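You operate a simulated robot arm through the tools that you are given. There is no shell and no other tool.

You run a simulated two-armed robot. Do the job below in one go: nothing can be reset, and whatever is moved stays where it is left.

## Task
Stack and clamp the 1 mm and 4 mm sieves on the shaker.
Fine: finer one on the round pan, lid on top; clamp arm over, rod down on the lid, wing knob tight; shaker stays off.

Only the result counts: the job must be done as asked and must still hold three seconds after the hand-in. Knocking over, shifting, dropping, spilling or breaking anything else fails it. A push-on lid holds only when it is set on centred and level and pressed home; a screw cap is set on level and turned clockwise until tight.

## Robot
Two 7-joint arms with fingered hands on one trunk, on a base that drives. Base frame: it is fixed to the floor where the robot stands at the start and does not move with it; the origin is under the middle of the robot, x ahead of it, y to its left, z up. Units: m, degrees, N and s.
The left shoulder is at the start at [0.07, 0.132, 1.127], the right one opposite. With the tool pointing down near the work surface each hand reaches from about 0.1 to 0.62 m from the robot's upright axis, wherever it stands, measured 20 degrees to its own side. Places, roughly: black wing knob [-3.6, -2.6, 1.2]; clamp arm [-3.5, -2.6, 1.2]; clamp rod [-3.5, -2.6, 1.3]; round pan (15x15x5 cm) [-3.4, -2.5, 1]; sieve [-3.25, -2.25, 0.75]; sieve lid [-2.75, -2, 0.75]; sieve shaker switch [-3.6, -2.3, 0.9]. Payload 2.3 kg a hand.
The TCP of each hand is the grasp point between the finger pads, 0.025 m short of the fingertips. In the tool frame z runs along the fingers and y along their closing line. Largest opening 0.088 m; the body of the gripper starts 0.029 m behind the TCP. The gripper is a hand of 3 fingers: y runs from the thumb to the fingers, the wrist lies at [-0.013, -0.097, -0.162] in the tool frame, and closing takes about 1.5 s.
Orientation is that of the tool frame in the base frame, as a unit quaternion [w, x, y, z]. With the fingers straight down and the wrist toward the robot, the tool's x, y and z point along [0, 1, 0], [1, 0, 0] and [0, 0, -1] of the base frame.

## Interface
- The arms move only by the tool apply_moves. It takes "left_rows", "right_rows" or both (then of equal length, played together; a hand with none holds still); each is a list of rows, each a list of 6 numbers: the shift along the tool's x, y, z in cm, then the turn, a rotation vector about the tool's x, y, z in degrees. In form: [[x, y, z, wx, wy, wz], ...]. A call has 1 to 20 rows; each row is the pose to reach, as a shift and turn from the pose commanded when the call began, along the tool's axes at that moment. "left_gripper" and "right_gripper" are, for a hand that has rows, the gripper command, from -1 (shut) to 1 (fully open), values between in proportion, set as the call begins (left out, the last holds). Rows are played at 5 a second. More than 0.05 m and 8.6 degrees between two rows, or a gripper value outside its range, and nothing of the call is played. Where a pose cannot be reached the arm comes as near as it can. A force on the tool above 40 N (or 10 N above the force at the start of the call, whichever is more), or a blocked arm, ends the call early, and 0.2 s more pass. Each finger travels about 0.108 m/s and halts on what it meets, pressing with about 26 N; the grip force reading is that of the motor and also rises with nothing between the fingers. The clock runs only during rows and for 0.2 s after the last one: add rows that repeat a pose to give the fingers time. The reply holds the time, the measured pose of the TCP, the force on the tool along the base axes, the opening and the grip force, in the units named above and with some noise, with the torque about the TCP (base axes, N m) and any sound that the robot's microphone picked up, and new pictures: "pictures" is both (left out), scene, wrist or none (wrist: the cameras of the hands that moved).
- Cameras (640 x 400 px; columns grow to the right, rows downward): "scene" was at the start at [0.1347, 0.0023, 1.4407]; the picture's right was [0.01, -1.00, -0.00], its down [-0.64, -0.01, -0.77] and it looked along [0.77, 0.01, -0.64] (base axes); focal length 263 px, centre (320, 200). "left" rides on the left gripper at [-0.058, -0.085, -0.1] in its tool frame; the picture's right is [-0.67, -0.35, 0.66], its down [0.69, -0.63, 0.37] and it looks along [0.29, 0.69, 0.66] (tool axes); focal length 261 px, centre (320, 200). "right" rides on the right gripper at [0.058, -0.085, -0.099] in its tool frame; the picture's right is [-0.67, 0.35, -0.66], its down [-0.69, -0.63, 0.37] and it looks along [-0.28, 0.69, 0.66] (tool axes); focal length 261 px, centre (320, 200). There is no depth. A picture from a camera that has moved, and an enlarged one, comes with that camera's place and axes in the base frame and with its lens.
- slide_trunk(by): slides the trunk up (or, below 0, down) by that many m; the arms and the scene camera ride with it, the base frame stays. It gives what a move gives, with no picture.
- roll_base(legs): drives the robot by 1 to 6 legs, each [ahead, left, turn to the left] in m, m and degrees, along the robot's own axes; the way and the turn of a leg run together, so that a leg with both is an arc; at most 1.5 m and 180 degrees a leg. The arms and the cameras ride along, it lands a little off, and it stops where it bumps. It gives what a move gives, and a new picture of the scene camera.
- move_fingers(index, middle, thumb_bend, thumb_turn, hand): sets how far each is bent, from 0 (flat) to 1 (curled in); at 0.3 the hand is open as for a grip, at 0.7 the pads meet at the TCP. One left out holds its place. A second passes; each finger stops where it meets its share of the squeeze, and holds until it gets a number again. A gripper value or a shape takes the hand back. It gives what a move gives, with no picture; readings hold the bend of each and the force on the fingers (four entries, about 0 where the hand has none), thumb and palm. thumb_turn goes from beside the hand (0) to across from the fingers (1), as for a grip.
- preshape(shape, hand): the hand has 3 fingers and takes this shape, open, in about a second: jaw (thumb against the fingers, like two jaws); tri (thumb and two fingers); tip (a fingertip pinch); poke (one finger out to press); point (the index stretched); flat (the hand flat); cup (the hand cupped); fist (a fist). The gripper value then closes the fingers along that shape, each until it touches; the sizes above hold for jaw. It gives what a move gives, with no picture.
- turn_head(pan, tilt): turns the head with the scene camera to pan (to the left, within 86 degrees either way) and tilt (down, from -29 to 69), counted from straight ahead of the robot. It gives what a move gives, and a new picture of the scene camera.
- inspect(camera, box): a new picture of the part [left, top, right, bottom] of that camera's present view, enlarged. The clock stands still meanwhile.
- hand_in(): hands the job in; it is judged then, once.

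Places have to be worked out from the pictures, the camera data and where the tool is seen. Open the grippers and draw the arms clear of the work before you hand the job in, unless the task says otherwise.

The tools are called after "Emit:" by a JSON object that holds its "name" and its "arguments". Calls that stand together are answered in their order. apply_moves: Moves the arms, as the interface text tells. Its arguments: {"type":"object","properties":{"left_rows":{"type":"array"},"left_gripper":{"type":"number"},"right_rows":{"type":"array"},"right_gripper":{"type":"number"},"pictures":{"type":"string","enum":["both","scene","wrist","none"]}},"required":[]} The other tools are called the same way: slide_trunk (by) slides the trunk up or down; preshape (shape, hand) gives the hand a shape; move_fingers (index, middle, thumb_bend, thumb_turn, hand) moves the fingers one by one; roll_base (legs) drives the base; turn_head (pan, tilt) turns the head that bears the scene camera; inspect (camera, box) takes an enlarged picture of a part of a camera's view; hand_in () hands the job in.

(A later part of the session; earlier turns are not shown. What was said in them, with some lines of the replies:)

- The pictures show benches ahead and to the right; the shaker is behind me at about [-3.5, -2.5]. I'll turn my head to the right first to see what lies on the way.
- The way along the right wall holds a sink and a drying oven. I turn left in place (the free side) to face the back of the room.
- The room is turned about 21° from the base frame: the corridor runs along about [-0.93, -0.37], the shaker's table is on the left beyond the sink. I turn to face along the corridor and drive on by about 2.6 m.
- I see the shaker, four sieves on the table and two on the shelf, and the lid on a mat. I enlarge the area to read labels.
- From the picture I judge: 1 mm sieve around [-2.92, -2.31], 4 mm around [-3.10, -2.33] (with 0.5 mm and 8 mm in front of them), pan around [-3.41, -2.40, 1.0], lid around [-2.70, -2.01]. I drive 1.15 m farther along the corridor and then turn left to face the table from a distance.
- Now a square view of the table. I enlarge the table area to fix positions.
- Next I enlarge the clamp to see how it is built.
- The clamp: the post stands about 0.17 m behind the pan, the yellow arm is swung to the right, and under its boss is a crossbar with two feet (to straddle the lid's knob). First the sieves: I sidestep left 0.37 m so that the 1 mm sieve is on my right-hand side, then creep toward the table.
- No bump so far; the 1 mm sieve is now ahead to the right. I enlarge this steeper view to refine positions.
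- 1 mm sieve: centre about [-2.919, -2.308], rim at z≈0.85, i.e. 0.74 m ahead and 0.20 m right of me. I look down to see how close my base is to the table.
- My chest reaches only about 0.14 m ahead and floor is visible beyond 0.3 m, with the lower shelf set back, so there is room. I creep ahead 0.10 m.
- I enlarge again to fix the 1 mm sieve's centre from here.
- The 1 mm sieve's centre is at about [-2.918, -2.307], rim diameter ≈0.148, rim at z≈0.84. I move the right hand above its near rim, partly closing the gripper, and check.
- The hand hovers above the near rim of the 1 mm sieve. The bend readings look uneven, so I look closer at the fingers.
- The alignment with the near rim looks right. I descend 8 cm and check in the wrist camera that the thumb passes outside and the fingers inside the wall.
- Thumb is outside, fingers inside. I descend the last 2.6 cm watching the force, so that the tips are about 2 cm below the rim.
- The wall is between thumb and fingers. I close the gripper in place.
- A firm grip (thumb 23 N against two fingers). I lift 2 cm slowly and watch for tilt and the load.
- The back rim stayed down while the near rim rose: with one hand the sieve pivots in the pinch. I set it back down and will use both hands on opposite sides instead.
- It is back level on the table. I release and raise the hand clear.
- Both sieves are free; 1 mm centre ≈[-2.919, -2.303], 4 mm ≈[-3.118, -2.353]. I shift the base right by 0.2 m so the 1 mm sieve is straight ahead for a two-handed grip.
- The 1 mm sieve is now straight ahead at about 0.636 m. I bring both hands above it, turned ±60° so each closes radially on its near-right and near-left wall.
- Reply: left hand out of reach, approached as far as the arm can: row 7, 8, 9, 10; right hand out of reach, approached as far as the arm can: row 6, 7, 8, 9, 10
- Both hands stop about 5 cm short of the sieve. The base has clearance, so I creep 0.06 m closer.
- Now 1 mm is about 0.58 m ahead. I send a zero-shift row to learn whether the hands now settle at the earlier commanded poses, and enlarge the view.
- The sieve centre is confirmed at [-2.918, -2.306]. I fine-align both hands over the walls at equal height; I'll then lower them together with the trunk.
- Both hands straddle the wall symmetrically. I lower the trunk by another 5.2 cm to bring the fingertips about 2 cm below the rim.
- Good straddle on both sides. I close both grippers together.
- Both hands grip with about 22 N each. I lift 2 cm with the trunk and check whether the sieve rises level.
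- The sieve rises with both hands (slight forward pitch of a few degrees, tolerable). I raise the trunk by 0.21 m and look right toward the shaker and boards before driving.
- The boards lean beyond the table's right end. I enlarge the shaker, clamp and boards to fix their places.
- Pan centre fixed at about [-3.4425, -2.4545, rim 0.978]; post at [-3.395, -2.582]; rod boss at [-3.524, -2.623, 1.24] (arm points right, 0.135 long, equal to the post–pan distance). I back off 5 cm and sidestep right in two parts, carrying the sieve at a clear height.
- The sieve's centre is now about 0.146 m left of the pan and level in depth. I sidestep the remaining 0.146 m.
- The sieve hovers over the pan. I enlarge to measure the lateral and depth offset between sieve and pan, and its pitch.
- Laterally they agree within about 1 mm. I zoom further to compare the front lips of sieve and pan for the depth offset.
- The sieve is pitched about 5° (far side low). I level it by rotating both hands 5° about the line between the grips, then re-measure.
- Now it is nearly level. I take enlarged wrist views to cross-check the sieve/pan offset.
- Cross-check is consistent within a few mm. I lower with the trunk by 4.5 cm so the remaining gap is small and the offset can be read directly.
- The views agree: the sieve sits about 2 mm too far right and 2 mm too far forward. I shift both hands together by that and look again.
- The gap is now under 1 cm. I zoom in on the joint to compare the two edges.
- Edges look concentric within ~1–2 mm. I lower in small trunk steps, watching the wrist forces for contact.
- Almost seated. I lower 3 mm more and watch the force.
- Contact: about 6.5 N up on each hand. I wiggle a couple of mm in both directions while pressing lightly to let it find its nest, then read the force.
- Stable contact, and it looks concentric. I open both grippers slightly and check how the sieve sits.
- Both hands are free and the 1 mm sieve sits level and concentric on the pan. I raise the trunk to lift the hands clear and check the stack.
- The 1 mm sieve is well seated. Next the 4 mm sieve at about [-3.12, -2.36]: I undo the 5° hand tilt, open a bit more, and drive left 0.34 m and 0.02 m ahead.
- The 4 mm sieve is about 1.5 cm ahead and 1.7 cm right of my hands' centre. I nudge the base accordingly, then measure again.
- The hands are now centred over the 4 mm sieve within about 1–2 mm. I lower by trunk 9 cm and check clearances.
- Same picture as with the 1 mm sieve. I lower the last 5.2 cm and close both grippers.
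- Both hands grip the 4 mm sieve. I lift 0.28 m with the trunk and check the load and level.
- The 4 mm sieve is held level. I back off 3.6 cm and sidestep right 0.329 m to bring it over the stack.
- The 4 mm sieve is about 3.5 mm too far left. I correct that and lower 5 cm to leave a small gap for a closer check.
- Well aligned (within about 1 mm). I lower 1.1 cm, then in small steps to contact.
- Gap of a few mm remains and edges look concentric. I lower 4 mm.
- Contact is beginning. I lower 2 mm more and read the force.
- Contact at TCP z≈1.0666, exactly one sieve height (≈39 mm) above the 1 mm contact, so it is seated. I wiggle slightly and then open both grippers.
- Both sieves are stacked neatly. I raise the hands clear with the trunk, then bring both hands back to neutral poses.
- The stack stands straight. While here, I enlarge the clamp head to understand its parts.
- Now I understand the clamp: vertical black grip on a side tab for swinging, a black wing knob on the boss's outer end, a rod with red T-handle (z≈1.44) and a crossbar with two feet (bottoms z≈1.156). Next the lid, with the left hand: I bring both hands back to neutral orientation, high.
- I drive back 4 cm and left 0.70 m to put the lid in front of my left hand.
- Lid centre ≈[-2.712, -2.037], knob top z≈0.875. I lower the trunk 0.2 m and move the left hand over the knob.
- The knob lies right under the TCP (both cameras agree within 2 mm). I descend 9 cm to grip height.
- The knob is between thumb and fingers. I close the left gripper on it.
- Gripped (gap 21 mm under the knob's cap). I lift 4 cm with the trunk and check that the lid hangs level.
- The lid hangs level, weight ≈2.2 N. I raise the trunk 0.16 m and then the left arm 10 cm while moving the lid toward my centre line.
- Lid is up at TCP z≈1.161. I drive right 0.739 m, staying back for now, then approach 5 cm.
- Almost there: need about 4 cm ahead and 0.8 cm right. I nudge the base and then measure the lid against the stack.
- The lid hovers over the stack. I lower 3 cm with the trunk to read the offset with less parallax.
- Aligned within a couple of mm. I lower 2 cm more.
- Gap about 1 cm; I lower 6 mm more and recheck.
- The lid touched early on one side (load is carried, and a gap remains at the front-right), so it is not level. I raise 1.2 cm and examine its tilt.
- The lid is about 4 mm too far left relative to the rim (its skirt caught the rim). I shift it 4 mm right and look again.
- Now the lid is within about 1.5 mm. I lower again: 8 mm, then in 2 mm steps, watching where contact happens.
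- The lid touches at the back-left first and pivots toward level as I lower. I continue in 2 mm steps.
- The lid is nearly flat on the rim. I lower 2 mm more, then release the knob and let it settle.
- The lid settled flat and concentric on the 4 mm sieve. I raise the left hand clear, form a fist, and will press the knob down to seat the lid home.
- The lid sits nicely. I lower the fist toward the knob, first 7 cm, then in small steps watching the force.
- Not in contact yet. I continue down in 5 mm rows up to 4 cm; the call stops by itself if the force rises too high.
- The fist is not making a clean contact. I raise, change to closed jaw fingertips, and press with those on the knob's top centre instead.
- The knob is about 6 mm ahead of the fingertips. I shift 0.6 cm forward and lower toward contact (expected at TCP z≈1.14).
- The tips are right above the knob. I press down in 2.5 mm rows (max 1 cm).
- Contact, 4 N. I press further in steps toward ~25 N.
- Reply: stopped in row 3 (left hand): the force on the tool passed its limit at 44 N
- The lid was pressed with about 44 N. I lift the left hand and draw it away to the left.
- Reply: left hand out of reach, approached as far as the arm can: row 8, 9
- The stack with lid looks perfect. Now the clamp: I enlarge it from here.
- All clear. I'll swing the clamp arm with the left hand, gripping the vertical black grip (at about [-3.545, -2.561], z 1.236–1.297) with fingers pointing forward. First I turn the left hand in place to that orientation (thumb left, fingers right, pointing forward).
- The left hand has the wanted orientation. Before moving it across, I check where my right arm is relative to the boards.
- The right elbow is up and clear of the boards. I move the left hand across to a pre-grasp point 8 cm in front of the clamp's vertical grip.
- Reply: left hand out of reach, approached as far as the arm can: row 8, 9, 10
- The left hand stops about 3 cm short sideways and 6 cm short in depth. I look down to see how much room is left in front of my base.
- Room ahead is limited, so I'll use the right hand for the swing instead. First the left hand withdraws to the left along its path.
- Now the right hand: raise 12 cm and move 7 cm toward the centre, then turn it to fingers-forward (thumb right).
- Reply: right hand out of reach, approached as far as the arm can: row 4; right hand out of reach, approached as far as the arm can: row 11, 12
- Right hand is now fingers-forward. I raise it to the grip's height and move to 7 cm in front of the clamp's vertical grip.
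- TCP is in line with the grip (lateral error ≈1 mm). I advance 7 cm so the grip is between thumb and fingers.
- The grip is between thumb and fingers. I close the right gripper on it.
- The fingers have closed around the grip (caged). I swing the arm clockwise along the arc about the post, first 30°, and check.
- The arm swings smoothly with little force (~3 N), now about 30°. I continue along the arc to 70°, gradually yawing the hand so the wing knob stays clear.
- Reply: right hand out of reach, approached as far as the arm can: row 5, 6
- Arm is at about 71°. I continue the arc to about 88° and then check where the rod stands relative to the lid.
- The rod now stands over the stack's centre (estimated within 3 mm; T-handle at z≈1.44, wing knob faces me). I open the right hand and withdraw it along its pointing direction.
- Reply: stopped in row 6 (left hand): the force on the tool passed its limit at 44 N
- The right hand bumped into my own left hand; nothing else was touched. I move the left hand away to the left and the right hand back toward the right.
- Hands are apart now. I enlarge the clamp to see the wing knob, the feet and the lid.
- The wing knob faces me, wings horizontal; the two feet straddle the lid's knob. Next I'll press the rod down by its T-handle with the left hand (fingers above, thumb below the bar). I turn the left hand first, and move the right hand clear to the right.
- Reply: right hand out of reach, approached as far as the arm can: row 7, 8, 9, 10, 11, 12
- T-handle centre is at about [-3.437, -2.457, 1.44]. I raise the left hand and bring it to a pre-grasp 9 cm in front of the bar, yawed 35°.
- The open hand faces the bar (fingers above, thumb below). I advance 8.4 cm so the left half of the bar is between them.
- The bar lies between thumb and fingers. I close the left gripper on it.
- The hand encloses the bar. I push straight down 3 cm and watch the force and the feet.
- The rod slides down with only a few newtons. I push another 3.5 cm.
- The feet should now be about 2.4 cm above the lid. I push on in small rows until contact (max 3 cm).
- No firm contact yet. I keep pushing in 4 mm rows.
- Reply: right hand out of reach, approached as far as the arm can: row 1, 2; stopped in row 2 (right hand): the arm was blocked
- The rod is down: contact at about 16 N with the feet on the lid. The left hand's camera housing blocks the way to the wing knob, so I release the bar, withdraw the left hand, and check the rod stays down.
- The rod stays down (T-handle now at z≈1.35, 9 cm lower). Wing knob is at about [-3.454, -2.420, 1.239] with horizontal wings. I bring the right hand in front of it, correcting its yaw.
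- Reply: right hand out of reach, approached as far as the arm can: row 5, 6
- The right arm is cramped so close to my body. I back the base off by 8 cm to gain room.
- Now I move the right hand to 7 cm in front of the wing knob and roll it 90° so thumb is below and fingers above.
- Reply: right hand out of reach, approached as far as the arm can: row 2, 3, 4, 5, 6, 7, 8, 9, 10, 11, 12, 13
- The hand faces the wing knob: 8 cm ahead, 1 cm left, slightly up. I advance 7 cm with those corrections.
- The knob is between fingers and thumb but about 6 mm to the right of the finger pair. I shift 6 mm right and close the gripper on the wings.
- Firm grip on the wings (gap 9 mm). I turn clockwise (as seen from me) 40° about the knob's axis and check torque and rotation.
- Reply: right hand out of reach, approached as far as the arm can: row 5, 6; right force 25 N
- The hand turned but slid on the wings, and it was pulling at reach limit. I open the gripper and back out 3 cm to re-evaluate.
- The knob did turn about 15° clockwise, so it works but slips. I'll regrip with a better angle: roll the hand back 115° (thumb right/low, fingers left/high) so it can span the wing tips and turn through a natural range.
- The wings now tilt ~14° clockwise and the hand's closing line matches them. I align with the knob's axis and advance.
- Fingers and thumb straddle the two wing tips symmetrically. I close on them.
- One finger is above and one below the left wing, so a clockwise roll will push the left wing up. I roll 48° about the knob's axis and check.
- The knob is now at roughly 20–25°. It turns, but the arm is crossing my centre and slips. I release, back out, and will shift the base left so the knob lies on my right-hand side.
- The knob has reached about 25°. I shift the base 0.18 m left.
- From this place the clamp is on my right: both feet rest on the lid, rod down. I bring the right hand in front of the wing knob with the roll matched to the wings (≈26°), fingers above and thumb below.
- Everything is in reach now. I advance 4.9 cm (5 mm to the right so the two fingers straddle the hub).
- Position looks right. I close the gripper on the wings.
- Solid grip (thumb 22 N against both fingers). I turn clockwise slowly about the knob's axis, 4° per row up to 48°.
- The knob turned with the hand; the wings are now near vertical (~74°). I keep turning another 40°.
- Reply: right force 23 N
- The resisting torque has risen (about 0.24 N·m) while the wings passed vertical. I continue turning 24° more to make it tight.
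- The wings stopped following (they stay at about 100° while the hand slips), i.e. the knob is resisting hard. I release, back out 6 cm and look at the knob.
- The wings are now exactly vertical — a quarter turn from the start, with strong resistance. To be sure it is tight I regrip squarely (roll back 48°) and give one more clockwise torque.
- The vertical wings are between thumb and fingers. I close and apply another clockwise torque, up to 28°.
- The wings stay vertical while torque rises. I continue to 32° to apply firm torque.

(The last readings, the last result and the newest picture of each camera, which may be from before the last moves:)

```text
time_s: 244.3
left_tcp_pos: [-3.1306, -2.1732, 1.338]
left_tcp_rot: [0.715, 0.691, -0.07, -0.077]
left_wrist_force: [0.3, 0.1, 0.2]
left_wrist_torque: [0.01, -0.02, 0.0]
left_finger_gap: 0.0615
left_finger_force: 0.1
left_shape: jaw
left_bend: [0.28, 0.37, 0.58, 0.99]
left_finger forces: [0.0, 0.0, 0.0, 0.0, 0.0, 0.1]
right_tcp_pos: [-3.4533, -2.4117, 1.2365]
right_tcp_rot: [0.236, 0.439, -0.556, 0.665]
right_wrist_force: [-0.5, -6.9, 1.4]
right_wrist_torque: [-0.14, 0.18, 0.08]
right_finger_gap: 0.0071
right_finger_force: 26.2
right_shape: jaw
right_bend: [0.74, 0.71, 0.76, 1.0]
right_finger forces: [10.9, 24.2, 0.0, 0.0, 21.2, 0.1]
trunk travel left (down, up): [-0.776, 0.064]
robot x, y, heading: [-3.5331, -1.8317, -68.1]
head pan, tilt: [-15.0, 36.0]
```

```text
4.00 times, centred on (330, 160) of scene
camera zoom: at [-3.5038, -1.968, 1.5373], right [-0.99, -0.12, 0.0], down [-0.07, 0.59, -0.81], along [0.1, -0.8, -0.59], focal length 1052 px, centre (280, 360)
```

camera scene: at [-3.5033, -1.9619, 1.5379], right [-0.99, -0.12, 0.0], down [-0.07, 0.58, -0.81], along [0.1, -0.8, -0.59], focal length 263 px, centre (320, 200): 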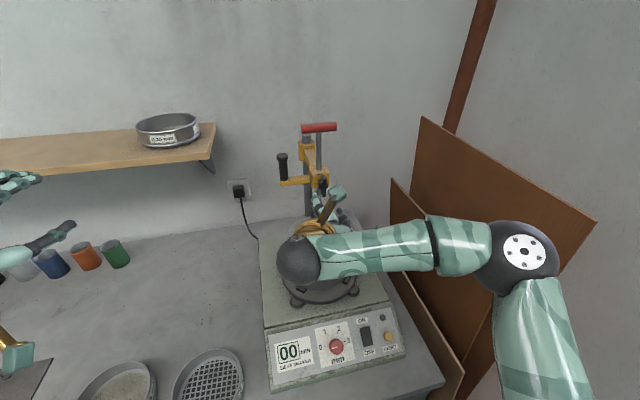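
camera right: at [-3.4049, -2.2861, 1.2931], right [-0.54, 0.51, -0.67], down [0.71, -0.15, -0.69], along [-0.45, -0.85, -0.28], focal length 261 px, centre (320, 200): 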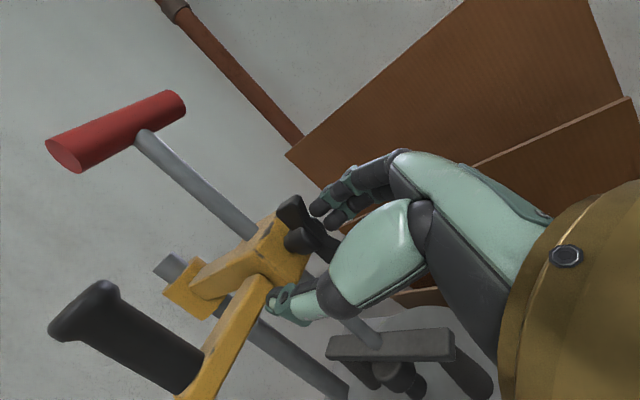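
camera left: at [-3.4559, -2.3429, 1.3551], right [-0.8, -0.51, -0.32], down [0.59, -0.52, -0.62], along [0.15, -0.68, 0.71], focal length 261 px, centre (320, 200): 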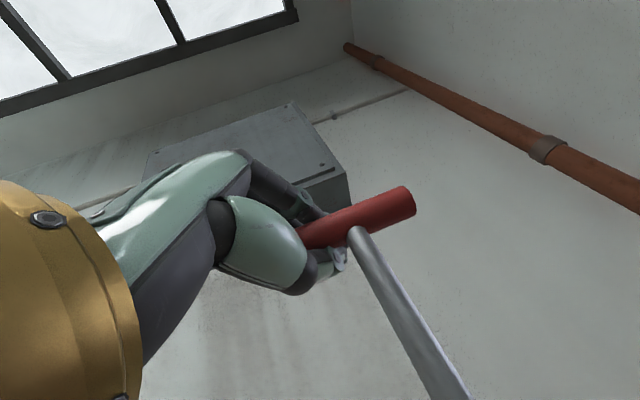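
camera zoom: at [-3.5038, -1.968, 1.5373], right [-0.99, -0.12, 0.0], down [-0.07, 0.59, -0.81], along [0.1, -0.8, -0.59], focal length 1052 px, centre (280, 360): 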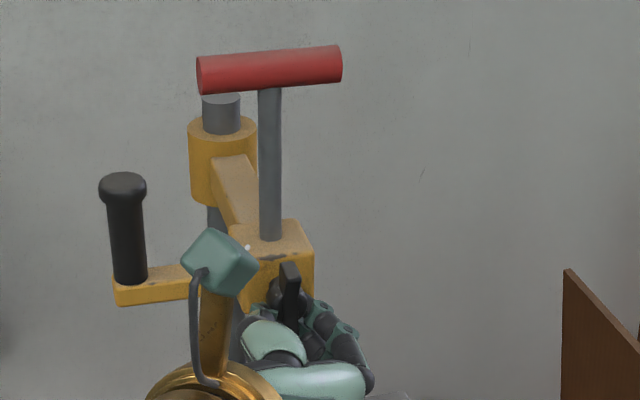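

The knob does not move any further even with about 0.22 N·m: it is tight. I open the gripper and withdraw the right hand straight back.

Emit:
{"name": "apply_moves", "arguments": {"right_rows": [[0, 0, 0, 0, 0, 0], [0, 0, 0, 0, 0, 0], [0, 0, 0, 0, 0, 0], [0, 0, 0, 0, 0, 0], [0, 0, -1.5, 0, 0, 0], [0, 0, -3, 0, 0, 0], [0, 0, -5, 0, 0, 0], [0, 0, -7, 0, 0, 0], [0, 0, -9, 0, 0, 0]], "right_gripper": 0.3}}

Emit:
{"name": "inspect", "arguments": {"camera": "scene", "box": [270, 110, 370, 210]}}

Emit:
{"name": "inspect", "arguments": {"camera": "right", "box": [120, 80, 440, 340]}}

```text
time_s: 246.3
left_tcp_pos: [-3.1309, -2.1692, 1.3385]
left_tcp_rot: [0.716, 0.69, -0.069, -0.077]
left_wrist_force: [0.6, 0.0, 0.7]
left_wrist_torque: [0.02, 0.0, 0.0]
left_finger_gap: 0.0617
left_finger_force: 0.0
left_shape: jaw
left_bend: [0.28, 0.37, 0.58, 0.99]
left_finger forces: [0.0, 0.0, 0.0, 0.0, 0.1, 0.0]
right_tcp_pos: [-3.4816, -2.3204, 1.2393]
right_tcp_rot: [0.238, 0.439, -0.554, 0.666]
right_wrist_force: [-0.8, -0.9, -0.1]
right_wrist_torque: [-0.02, 0.02, 0.03]
right_finger_gap: 0.0571
right_finger_force: 0.0
right_shape: jaw
right_bend: [0.28, 0.39, 0.62, 1.0]
right_finger forces: [0.0, 0.1, 0.0, 0.0, 0.1, 0.0]
trunk travel left (down, up): [-0.776, 0.064]
robot x, y, heading: [-3.5321, -1.8304, -68.0]
head pan, tilt: [-15.0, 36.0]
camera scene: at [-3.5031, -1.9623, 1.5378], right [-0.99, -0.12, 0.0], down [-0.07, 0.58, -0.81], along [0.1, -0.8, -0.59], focal length 263 px, centre (320, 200)
camera right: at [-3.4729, -2.2128, 1.3319], right [-0.15, 0.64, -0.75], down [0.97, -0.06, -0.25], along [-0.2, -0.77, -0.61], focal length 261 px, centre (320, 200)
```

scene: 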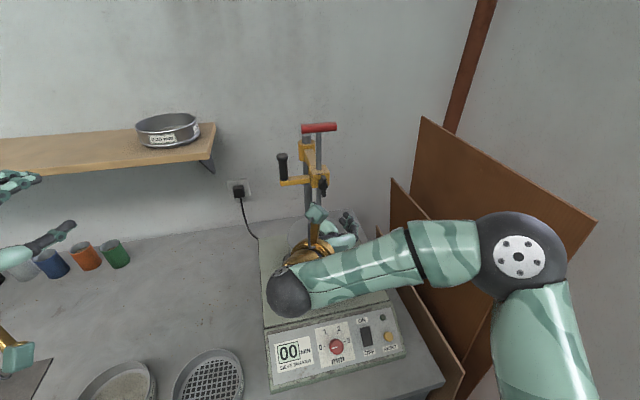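
right: 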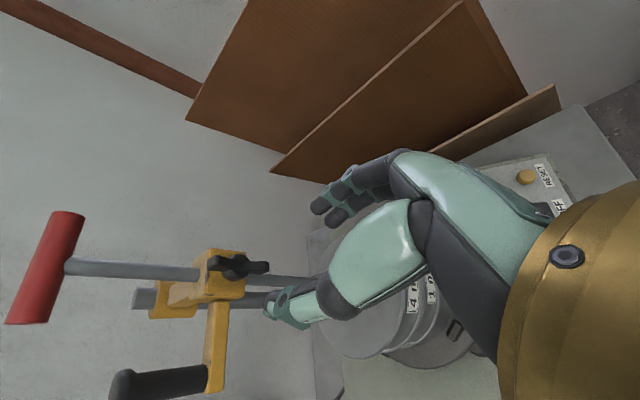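

```text
4.00 times, centred on (320, 160) of scene
camera zoom: at [-3.5031, -1.9623, 1.5378], right [-0.99, -0.12, 0.0], down [-0.07, 0.58, -0.81], along [0.1, -0.8, -0.59], focal length 1052 px, centre (320, 360)
```

zoom: 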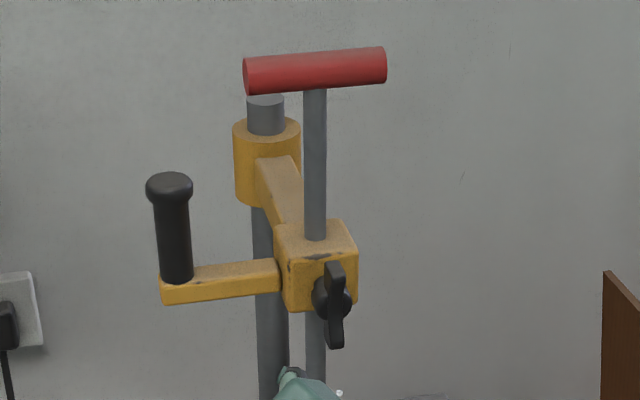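

```text
1.54 times, centred on (280, 210) of right
camera zoom: at [-3.4729, -2.2128, 1.3319], right [-0.15, 0.64, -0.75], down [0.97, -0.06, -0.25], along [-0.2, -0.77, -0.61], focal length 401 px, centre (382, 185)
```

zoom: 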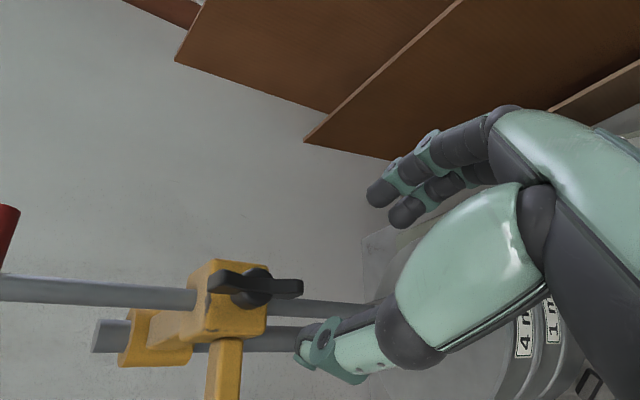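

The knob stands vertical and tight, arm and rod in place. I drive straight back 0.35 m to draw both arms clear of the work.

Emit:
{"name": "roll_base", "arguments": {"legs": [[-0.35, 0, 0]]}}

Emit:
{"name": "turn_head", "arguments": {"pan": -12, "tilt": 25}}

Emit:
{"name": "inspect", "arguments": {"camera": "scene", "box": [260, 120, 380, 280]}}

```text
time_s: 248.5
left_tcp_pos: [-3.2585, -1.8516, 1.338]
left_tcp_rot: [0.715, 0.691, -0.07, -0.078]
left_wrist_force: [0.0, 0.3, -0.3]
left_wrist_torque: [0.01, 0.02, 0.0]
left_finger_gap: 0.0613
left_finger_force: 0.1
left_shape: jaw
left_bend: [0.28, 0.37, 0.58, 0.99]
left_finger forces: [0.0, 0.1, 0.1, 0.0, 0.1, 0.1]
right_tcp_pos: [-3.6087, -2.0021, 1.2386]
right_tcp_rot: [0.238, 0.439, -0.554, 0.666]
right_wrist_force: [0.2, -0.5, 0.8]
right_wrist_torque: [0.0, -0.01, 0.04]
right_finger_gap: 0.057
right_finger_force: 0.1
right_shape: jaw
right_bend: [0.28, 0.39, 0.62, 1.0]
right_finger forces: [0.0, 0.0, 0.0, 0.0, 0.0, 0.1]
trunk travel left (down, up): [-0.776, 0.064]
robot x, y, heading: [-3.6591, -1.5112, -68.2]
head pan, tilt: [-15.0, 36.0]
camera scene: at [-3.6307, -1.6455, 1.5375], right [-0.99, -0.12, 0.0], down [-0.07, 0.59, -0.81], along [0.1, -0.8, -0.59], focal length 263 px, centre (320, 200)
```

scene: 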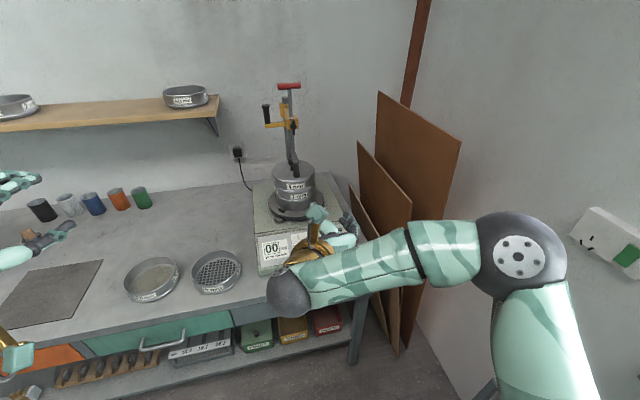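

```text
time_s: 249.2
left_tcp_pos: [-3.2587, -1.8486, 1.3386]
left_tcp_rot: [0.716, 0.69, -0.07, -0.078]
left_wrist_force: [0.7, 0.2, 0.1]
left_wrist_torque: [0.02, 0.01, -0.02]
left_finger_gap: 0.0614
left_finger_force: 0.1
left_shape: jaw
left_bend: [0.28, 0.37, 0.58, 0.99]
left_finger forces: [0.0, 0.0, 0.0, 0.1, 0.0, 0.0]
right_tcp_pos: [-3.6085, -2.0007, 1.2396]
right_tcp_rot: [0.239, 0.438, -0.554, 0.666]
right_wrist_force: [0.1, 0.4, -0.7]
right_wrist_torque: [0.0, 0.03, -0.03]
right_finger_gap: 0.0568
right_finger_force: 0.0
right_shape: jaw
right_bend: [0.28, 0.39, 0.62, 1.0]
right_finger forces: [0.0, 0.0, 0.0, 0.0, 0.0, 0.0]
trunk travel left (down, up): [-0.776, 0.064]
robot x, y, heading: [-3.6591, -1.5108, -68.1]
head pan, tilt: [-12.0, 25.0]
camera scene: at [-3.6264, -1.6466, 1.555], right [-0.98, -0.17, 0.0], down [-0.07, 0.42, -0.91], along [0.16, -0.89, -0.42], focal length 263 px, centre (320, 200)
```

scene: 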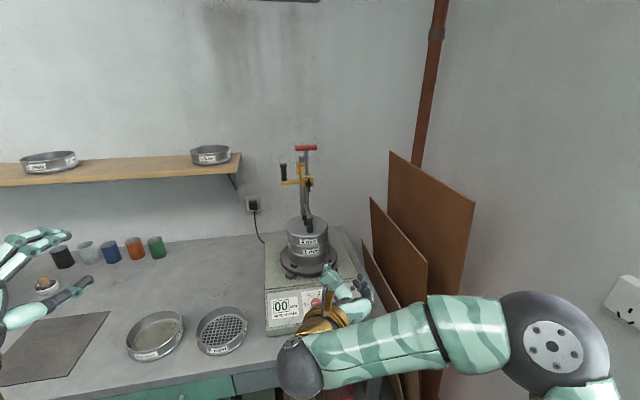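

```text
2.50 times, centred on (320, 200) of scene
camera zoom: at [-3.6264, -1.6466, 1.555], right [-0.98, -0.17, 0.0], down [-0.07, 0.42, -0.91], along [0.16, -0.89, -0.42], focal length 657 px, centre (320, 200)
```

zoom: 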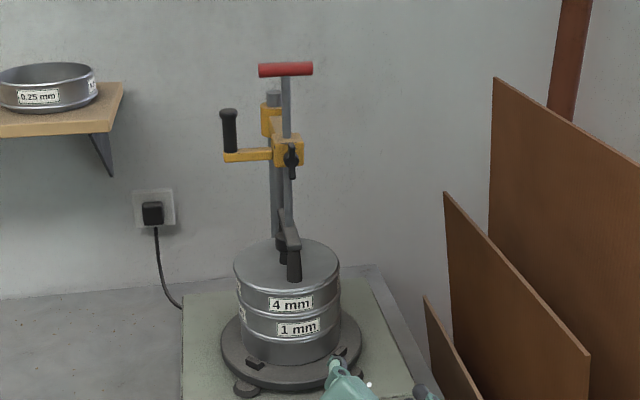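

The whole assembly is visible. I zoom on the lid, feet and knob for a final check.

Emit:
{"name": "inspect", "arguments": {"camera": "scene", "box": [280, 200, 350, 280]}}

Emit:
{"name": "inspect", "arguments": {"camera": "scene", "box": [280, 135, 340, 215]}}

```text
5.00 times, centred on (315, 240) of scene
camera zoom: at [-3.6264, -1.6466, 1.555], right [-0.98, -0.17, 0.0], down [-0.07, 0.42, -0.91], along [0.16, -0.89, -0.42], focal length 1314 px, centre (345, 0)
```

zoom: 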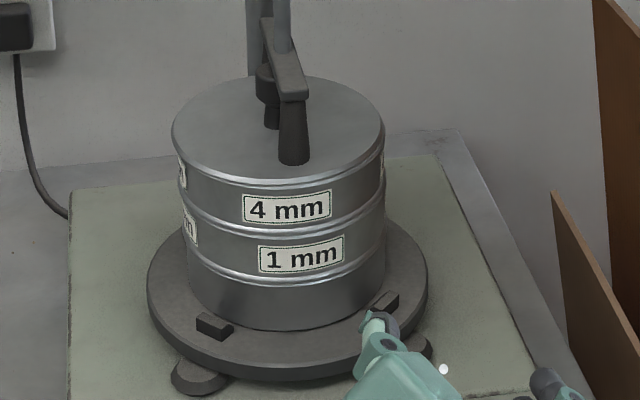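

```text
5.00 times, centred on (310, 175) of scene
camera zoom: at [-3.6264, -1.6466, 1.555], right [-0.98, -0.17, 0.0], down [-0.07, 0.42, -0.91], along [0.16, -0.89, -0.42], focal length 1314 px, centre (370, 325)
```

zoom: 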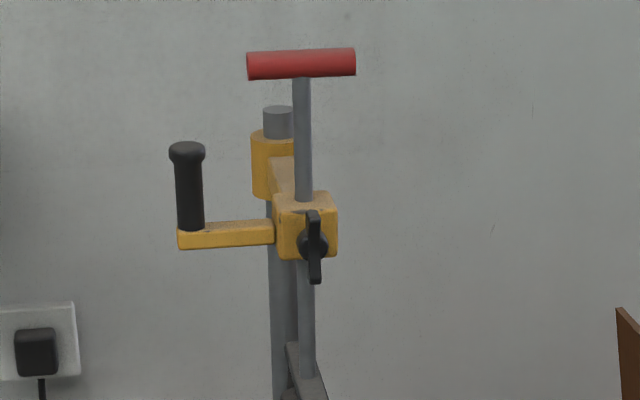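

Everything is in place: 1 mm on the pan, 4 mm above, lid on, feet on the lid, wings turned tight, display still 00. I open both grippers fully before handing in.

Emit:
{"name": "apply_moves", "arguments": {"left_rows": [[0, 0, 0, 0, 0, 0], [0, 0, -1, 0, 0, 0], [0, 0, -2, 0, 0, 0], [0, 0, -2, 0, 0, 0], [0, 0, -2, 0, 0, 0]], "right_rows": [[0, 0, 0, 0, 0, 0], [0, 0, -1, 0, 0, 0], [0, 0, -2, 0, 0, 0], [0, 0, -2, 0, 0, 0], [0, 0, -2, 0, 0, 0]], "left_gripper": 1, "right_gripper": 1, "pictures": "scene"}}

Emit:
{"name": "inspect", "arguments": {"camera": "scene", "box": [240, 130, 400, 300]}}

```text
time_s: 250.4
left_tcp_pos: [-3.2553, -1.8293, 1.3384]
left_tcp_rot: [0.716, 0.691, -0.07, -0.078]
left_wrist_force: [-0.2, -0.3, -0.2]
left_wrist_torque: [0.0, -0.02, -0.01]
left_finger_gap: 0.0878
left_finger_force: 0.0
left_shape: jaw
left_bend: [0.3, 0.3, 0.3, 0.98]
left_finger forces: [0.0, 0.0, 0.1, 0.0, 0.0, 0.0]
right_tcp_pos: [-3.6163, -1.9822, 1.2393]
right_tcp_rot: [0.238, 0.439, -0.554, 0.666]
right_wrist_force: [-0.3, 0.2, -0.6]
right_wrist_torque: [0.0, 0.0, -0.03]
right_finger_gap: 0.0876
right_finger_force: 0.0
right_shape: jaw
right_bend: [0.3, 0.3, 0.3, 0.98]
right_finger forces: [0.1, 0.0, 0.0, 0.0, 0.1, 0.0]
trunk travel left (down, up): [-0.776, 0.064]
robot x, y, heading: [-3.6612, -1.5098, -68.2]
head pan, tilt: [-12.0, 25.0]
camera scene: at [-3.6263, -1.647, 1.555], right [-0.98, -0.17, 0.0], down [-0.07, 0.42, -0.91], along [0.16, -0.89, -0.42], focal length 263 px, centre (320, 200)
```

scene: 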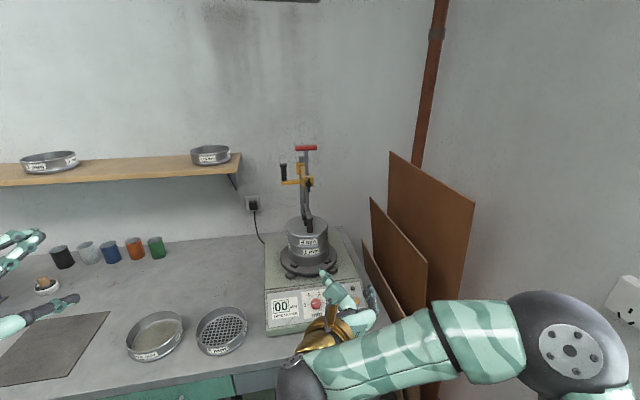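

```text
2.35 times, centred on (320, 215) of scene
camera zoom: at [-3.6263, -1.647, 1.555], right [-0.98, -0.17, 0.0], down [-0.07, 0.42, -0.91], along [0.16, -0.89, -0.42], focal length 618 px, centre (320, 165)
```

zoom: 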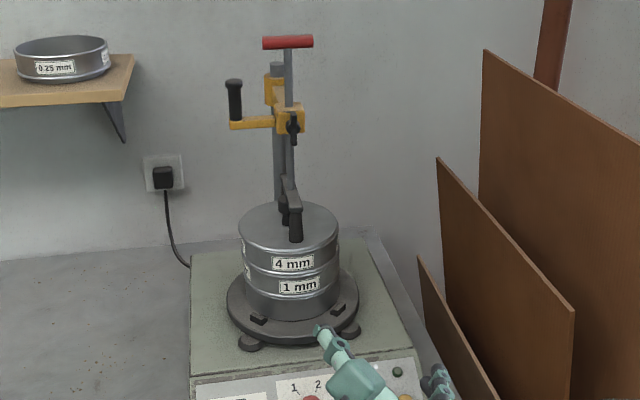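

Final check shows the stack level, foot on the lid, arm over, wing knob turned to its stop, arms clear and grippers open. I hand the job in.

Emit:
{"name": "hand_in", "arguments": {}}

```text
The job is handed in.
```

The job is handed in: the 1 mm and 4 mm sieves are stacked on the shaker and clamped. I have no verdict back yet.

- **Stack:** the 1 mm sieve is on the round pan, the 4 mm sieve is on top of it, and the lid is on, pressed down with about 44 N. In the last pictures the stack looks level and centred.
- **Clamp:** the arm is over the stack and the rod is down. Its two feet rest on the lid, one on each side of the lid's knob.
- **Wing knob:** I turned it a quarter turn clockwise until it would not move further, at about 0.22 N·m. I take that as tight. I did not test the lock by pushing on the rod afterwards.
- **Rod pressure:** I let go of the rod before tightening the knob, because my left hand was in the way. The rod stayed down on its own, but it was not being pressed down while I tightened the knob.
- **Shaker:** it stays off. I did not touch the switch, and the display still reads 00.

My hands bumped each other once while I was withdrawing from the clamp, and nothing else was touched. No other sieve or object appears moved. Both arms are drawn back with the grippers open.
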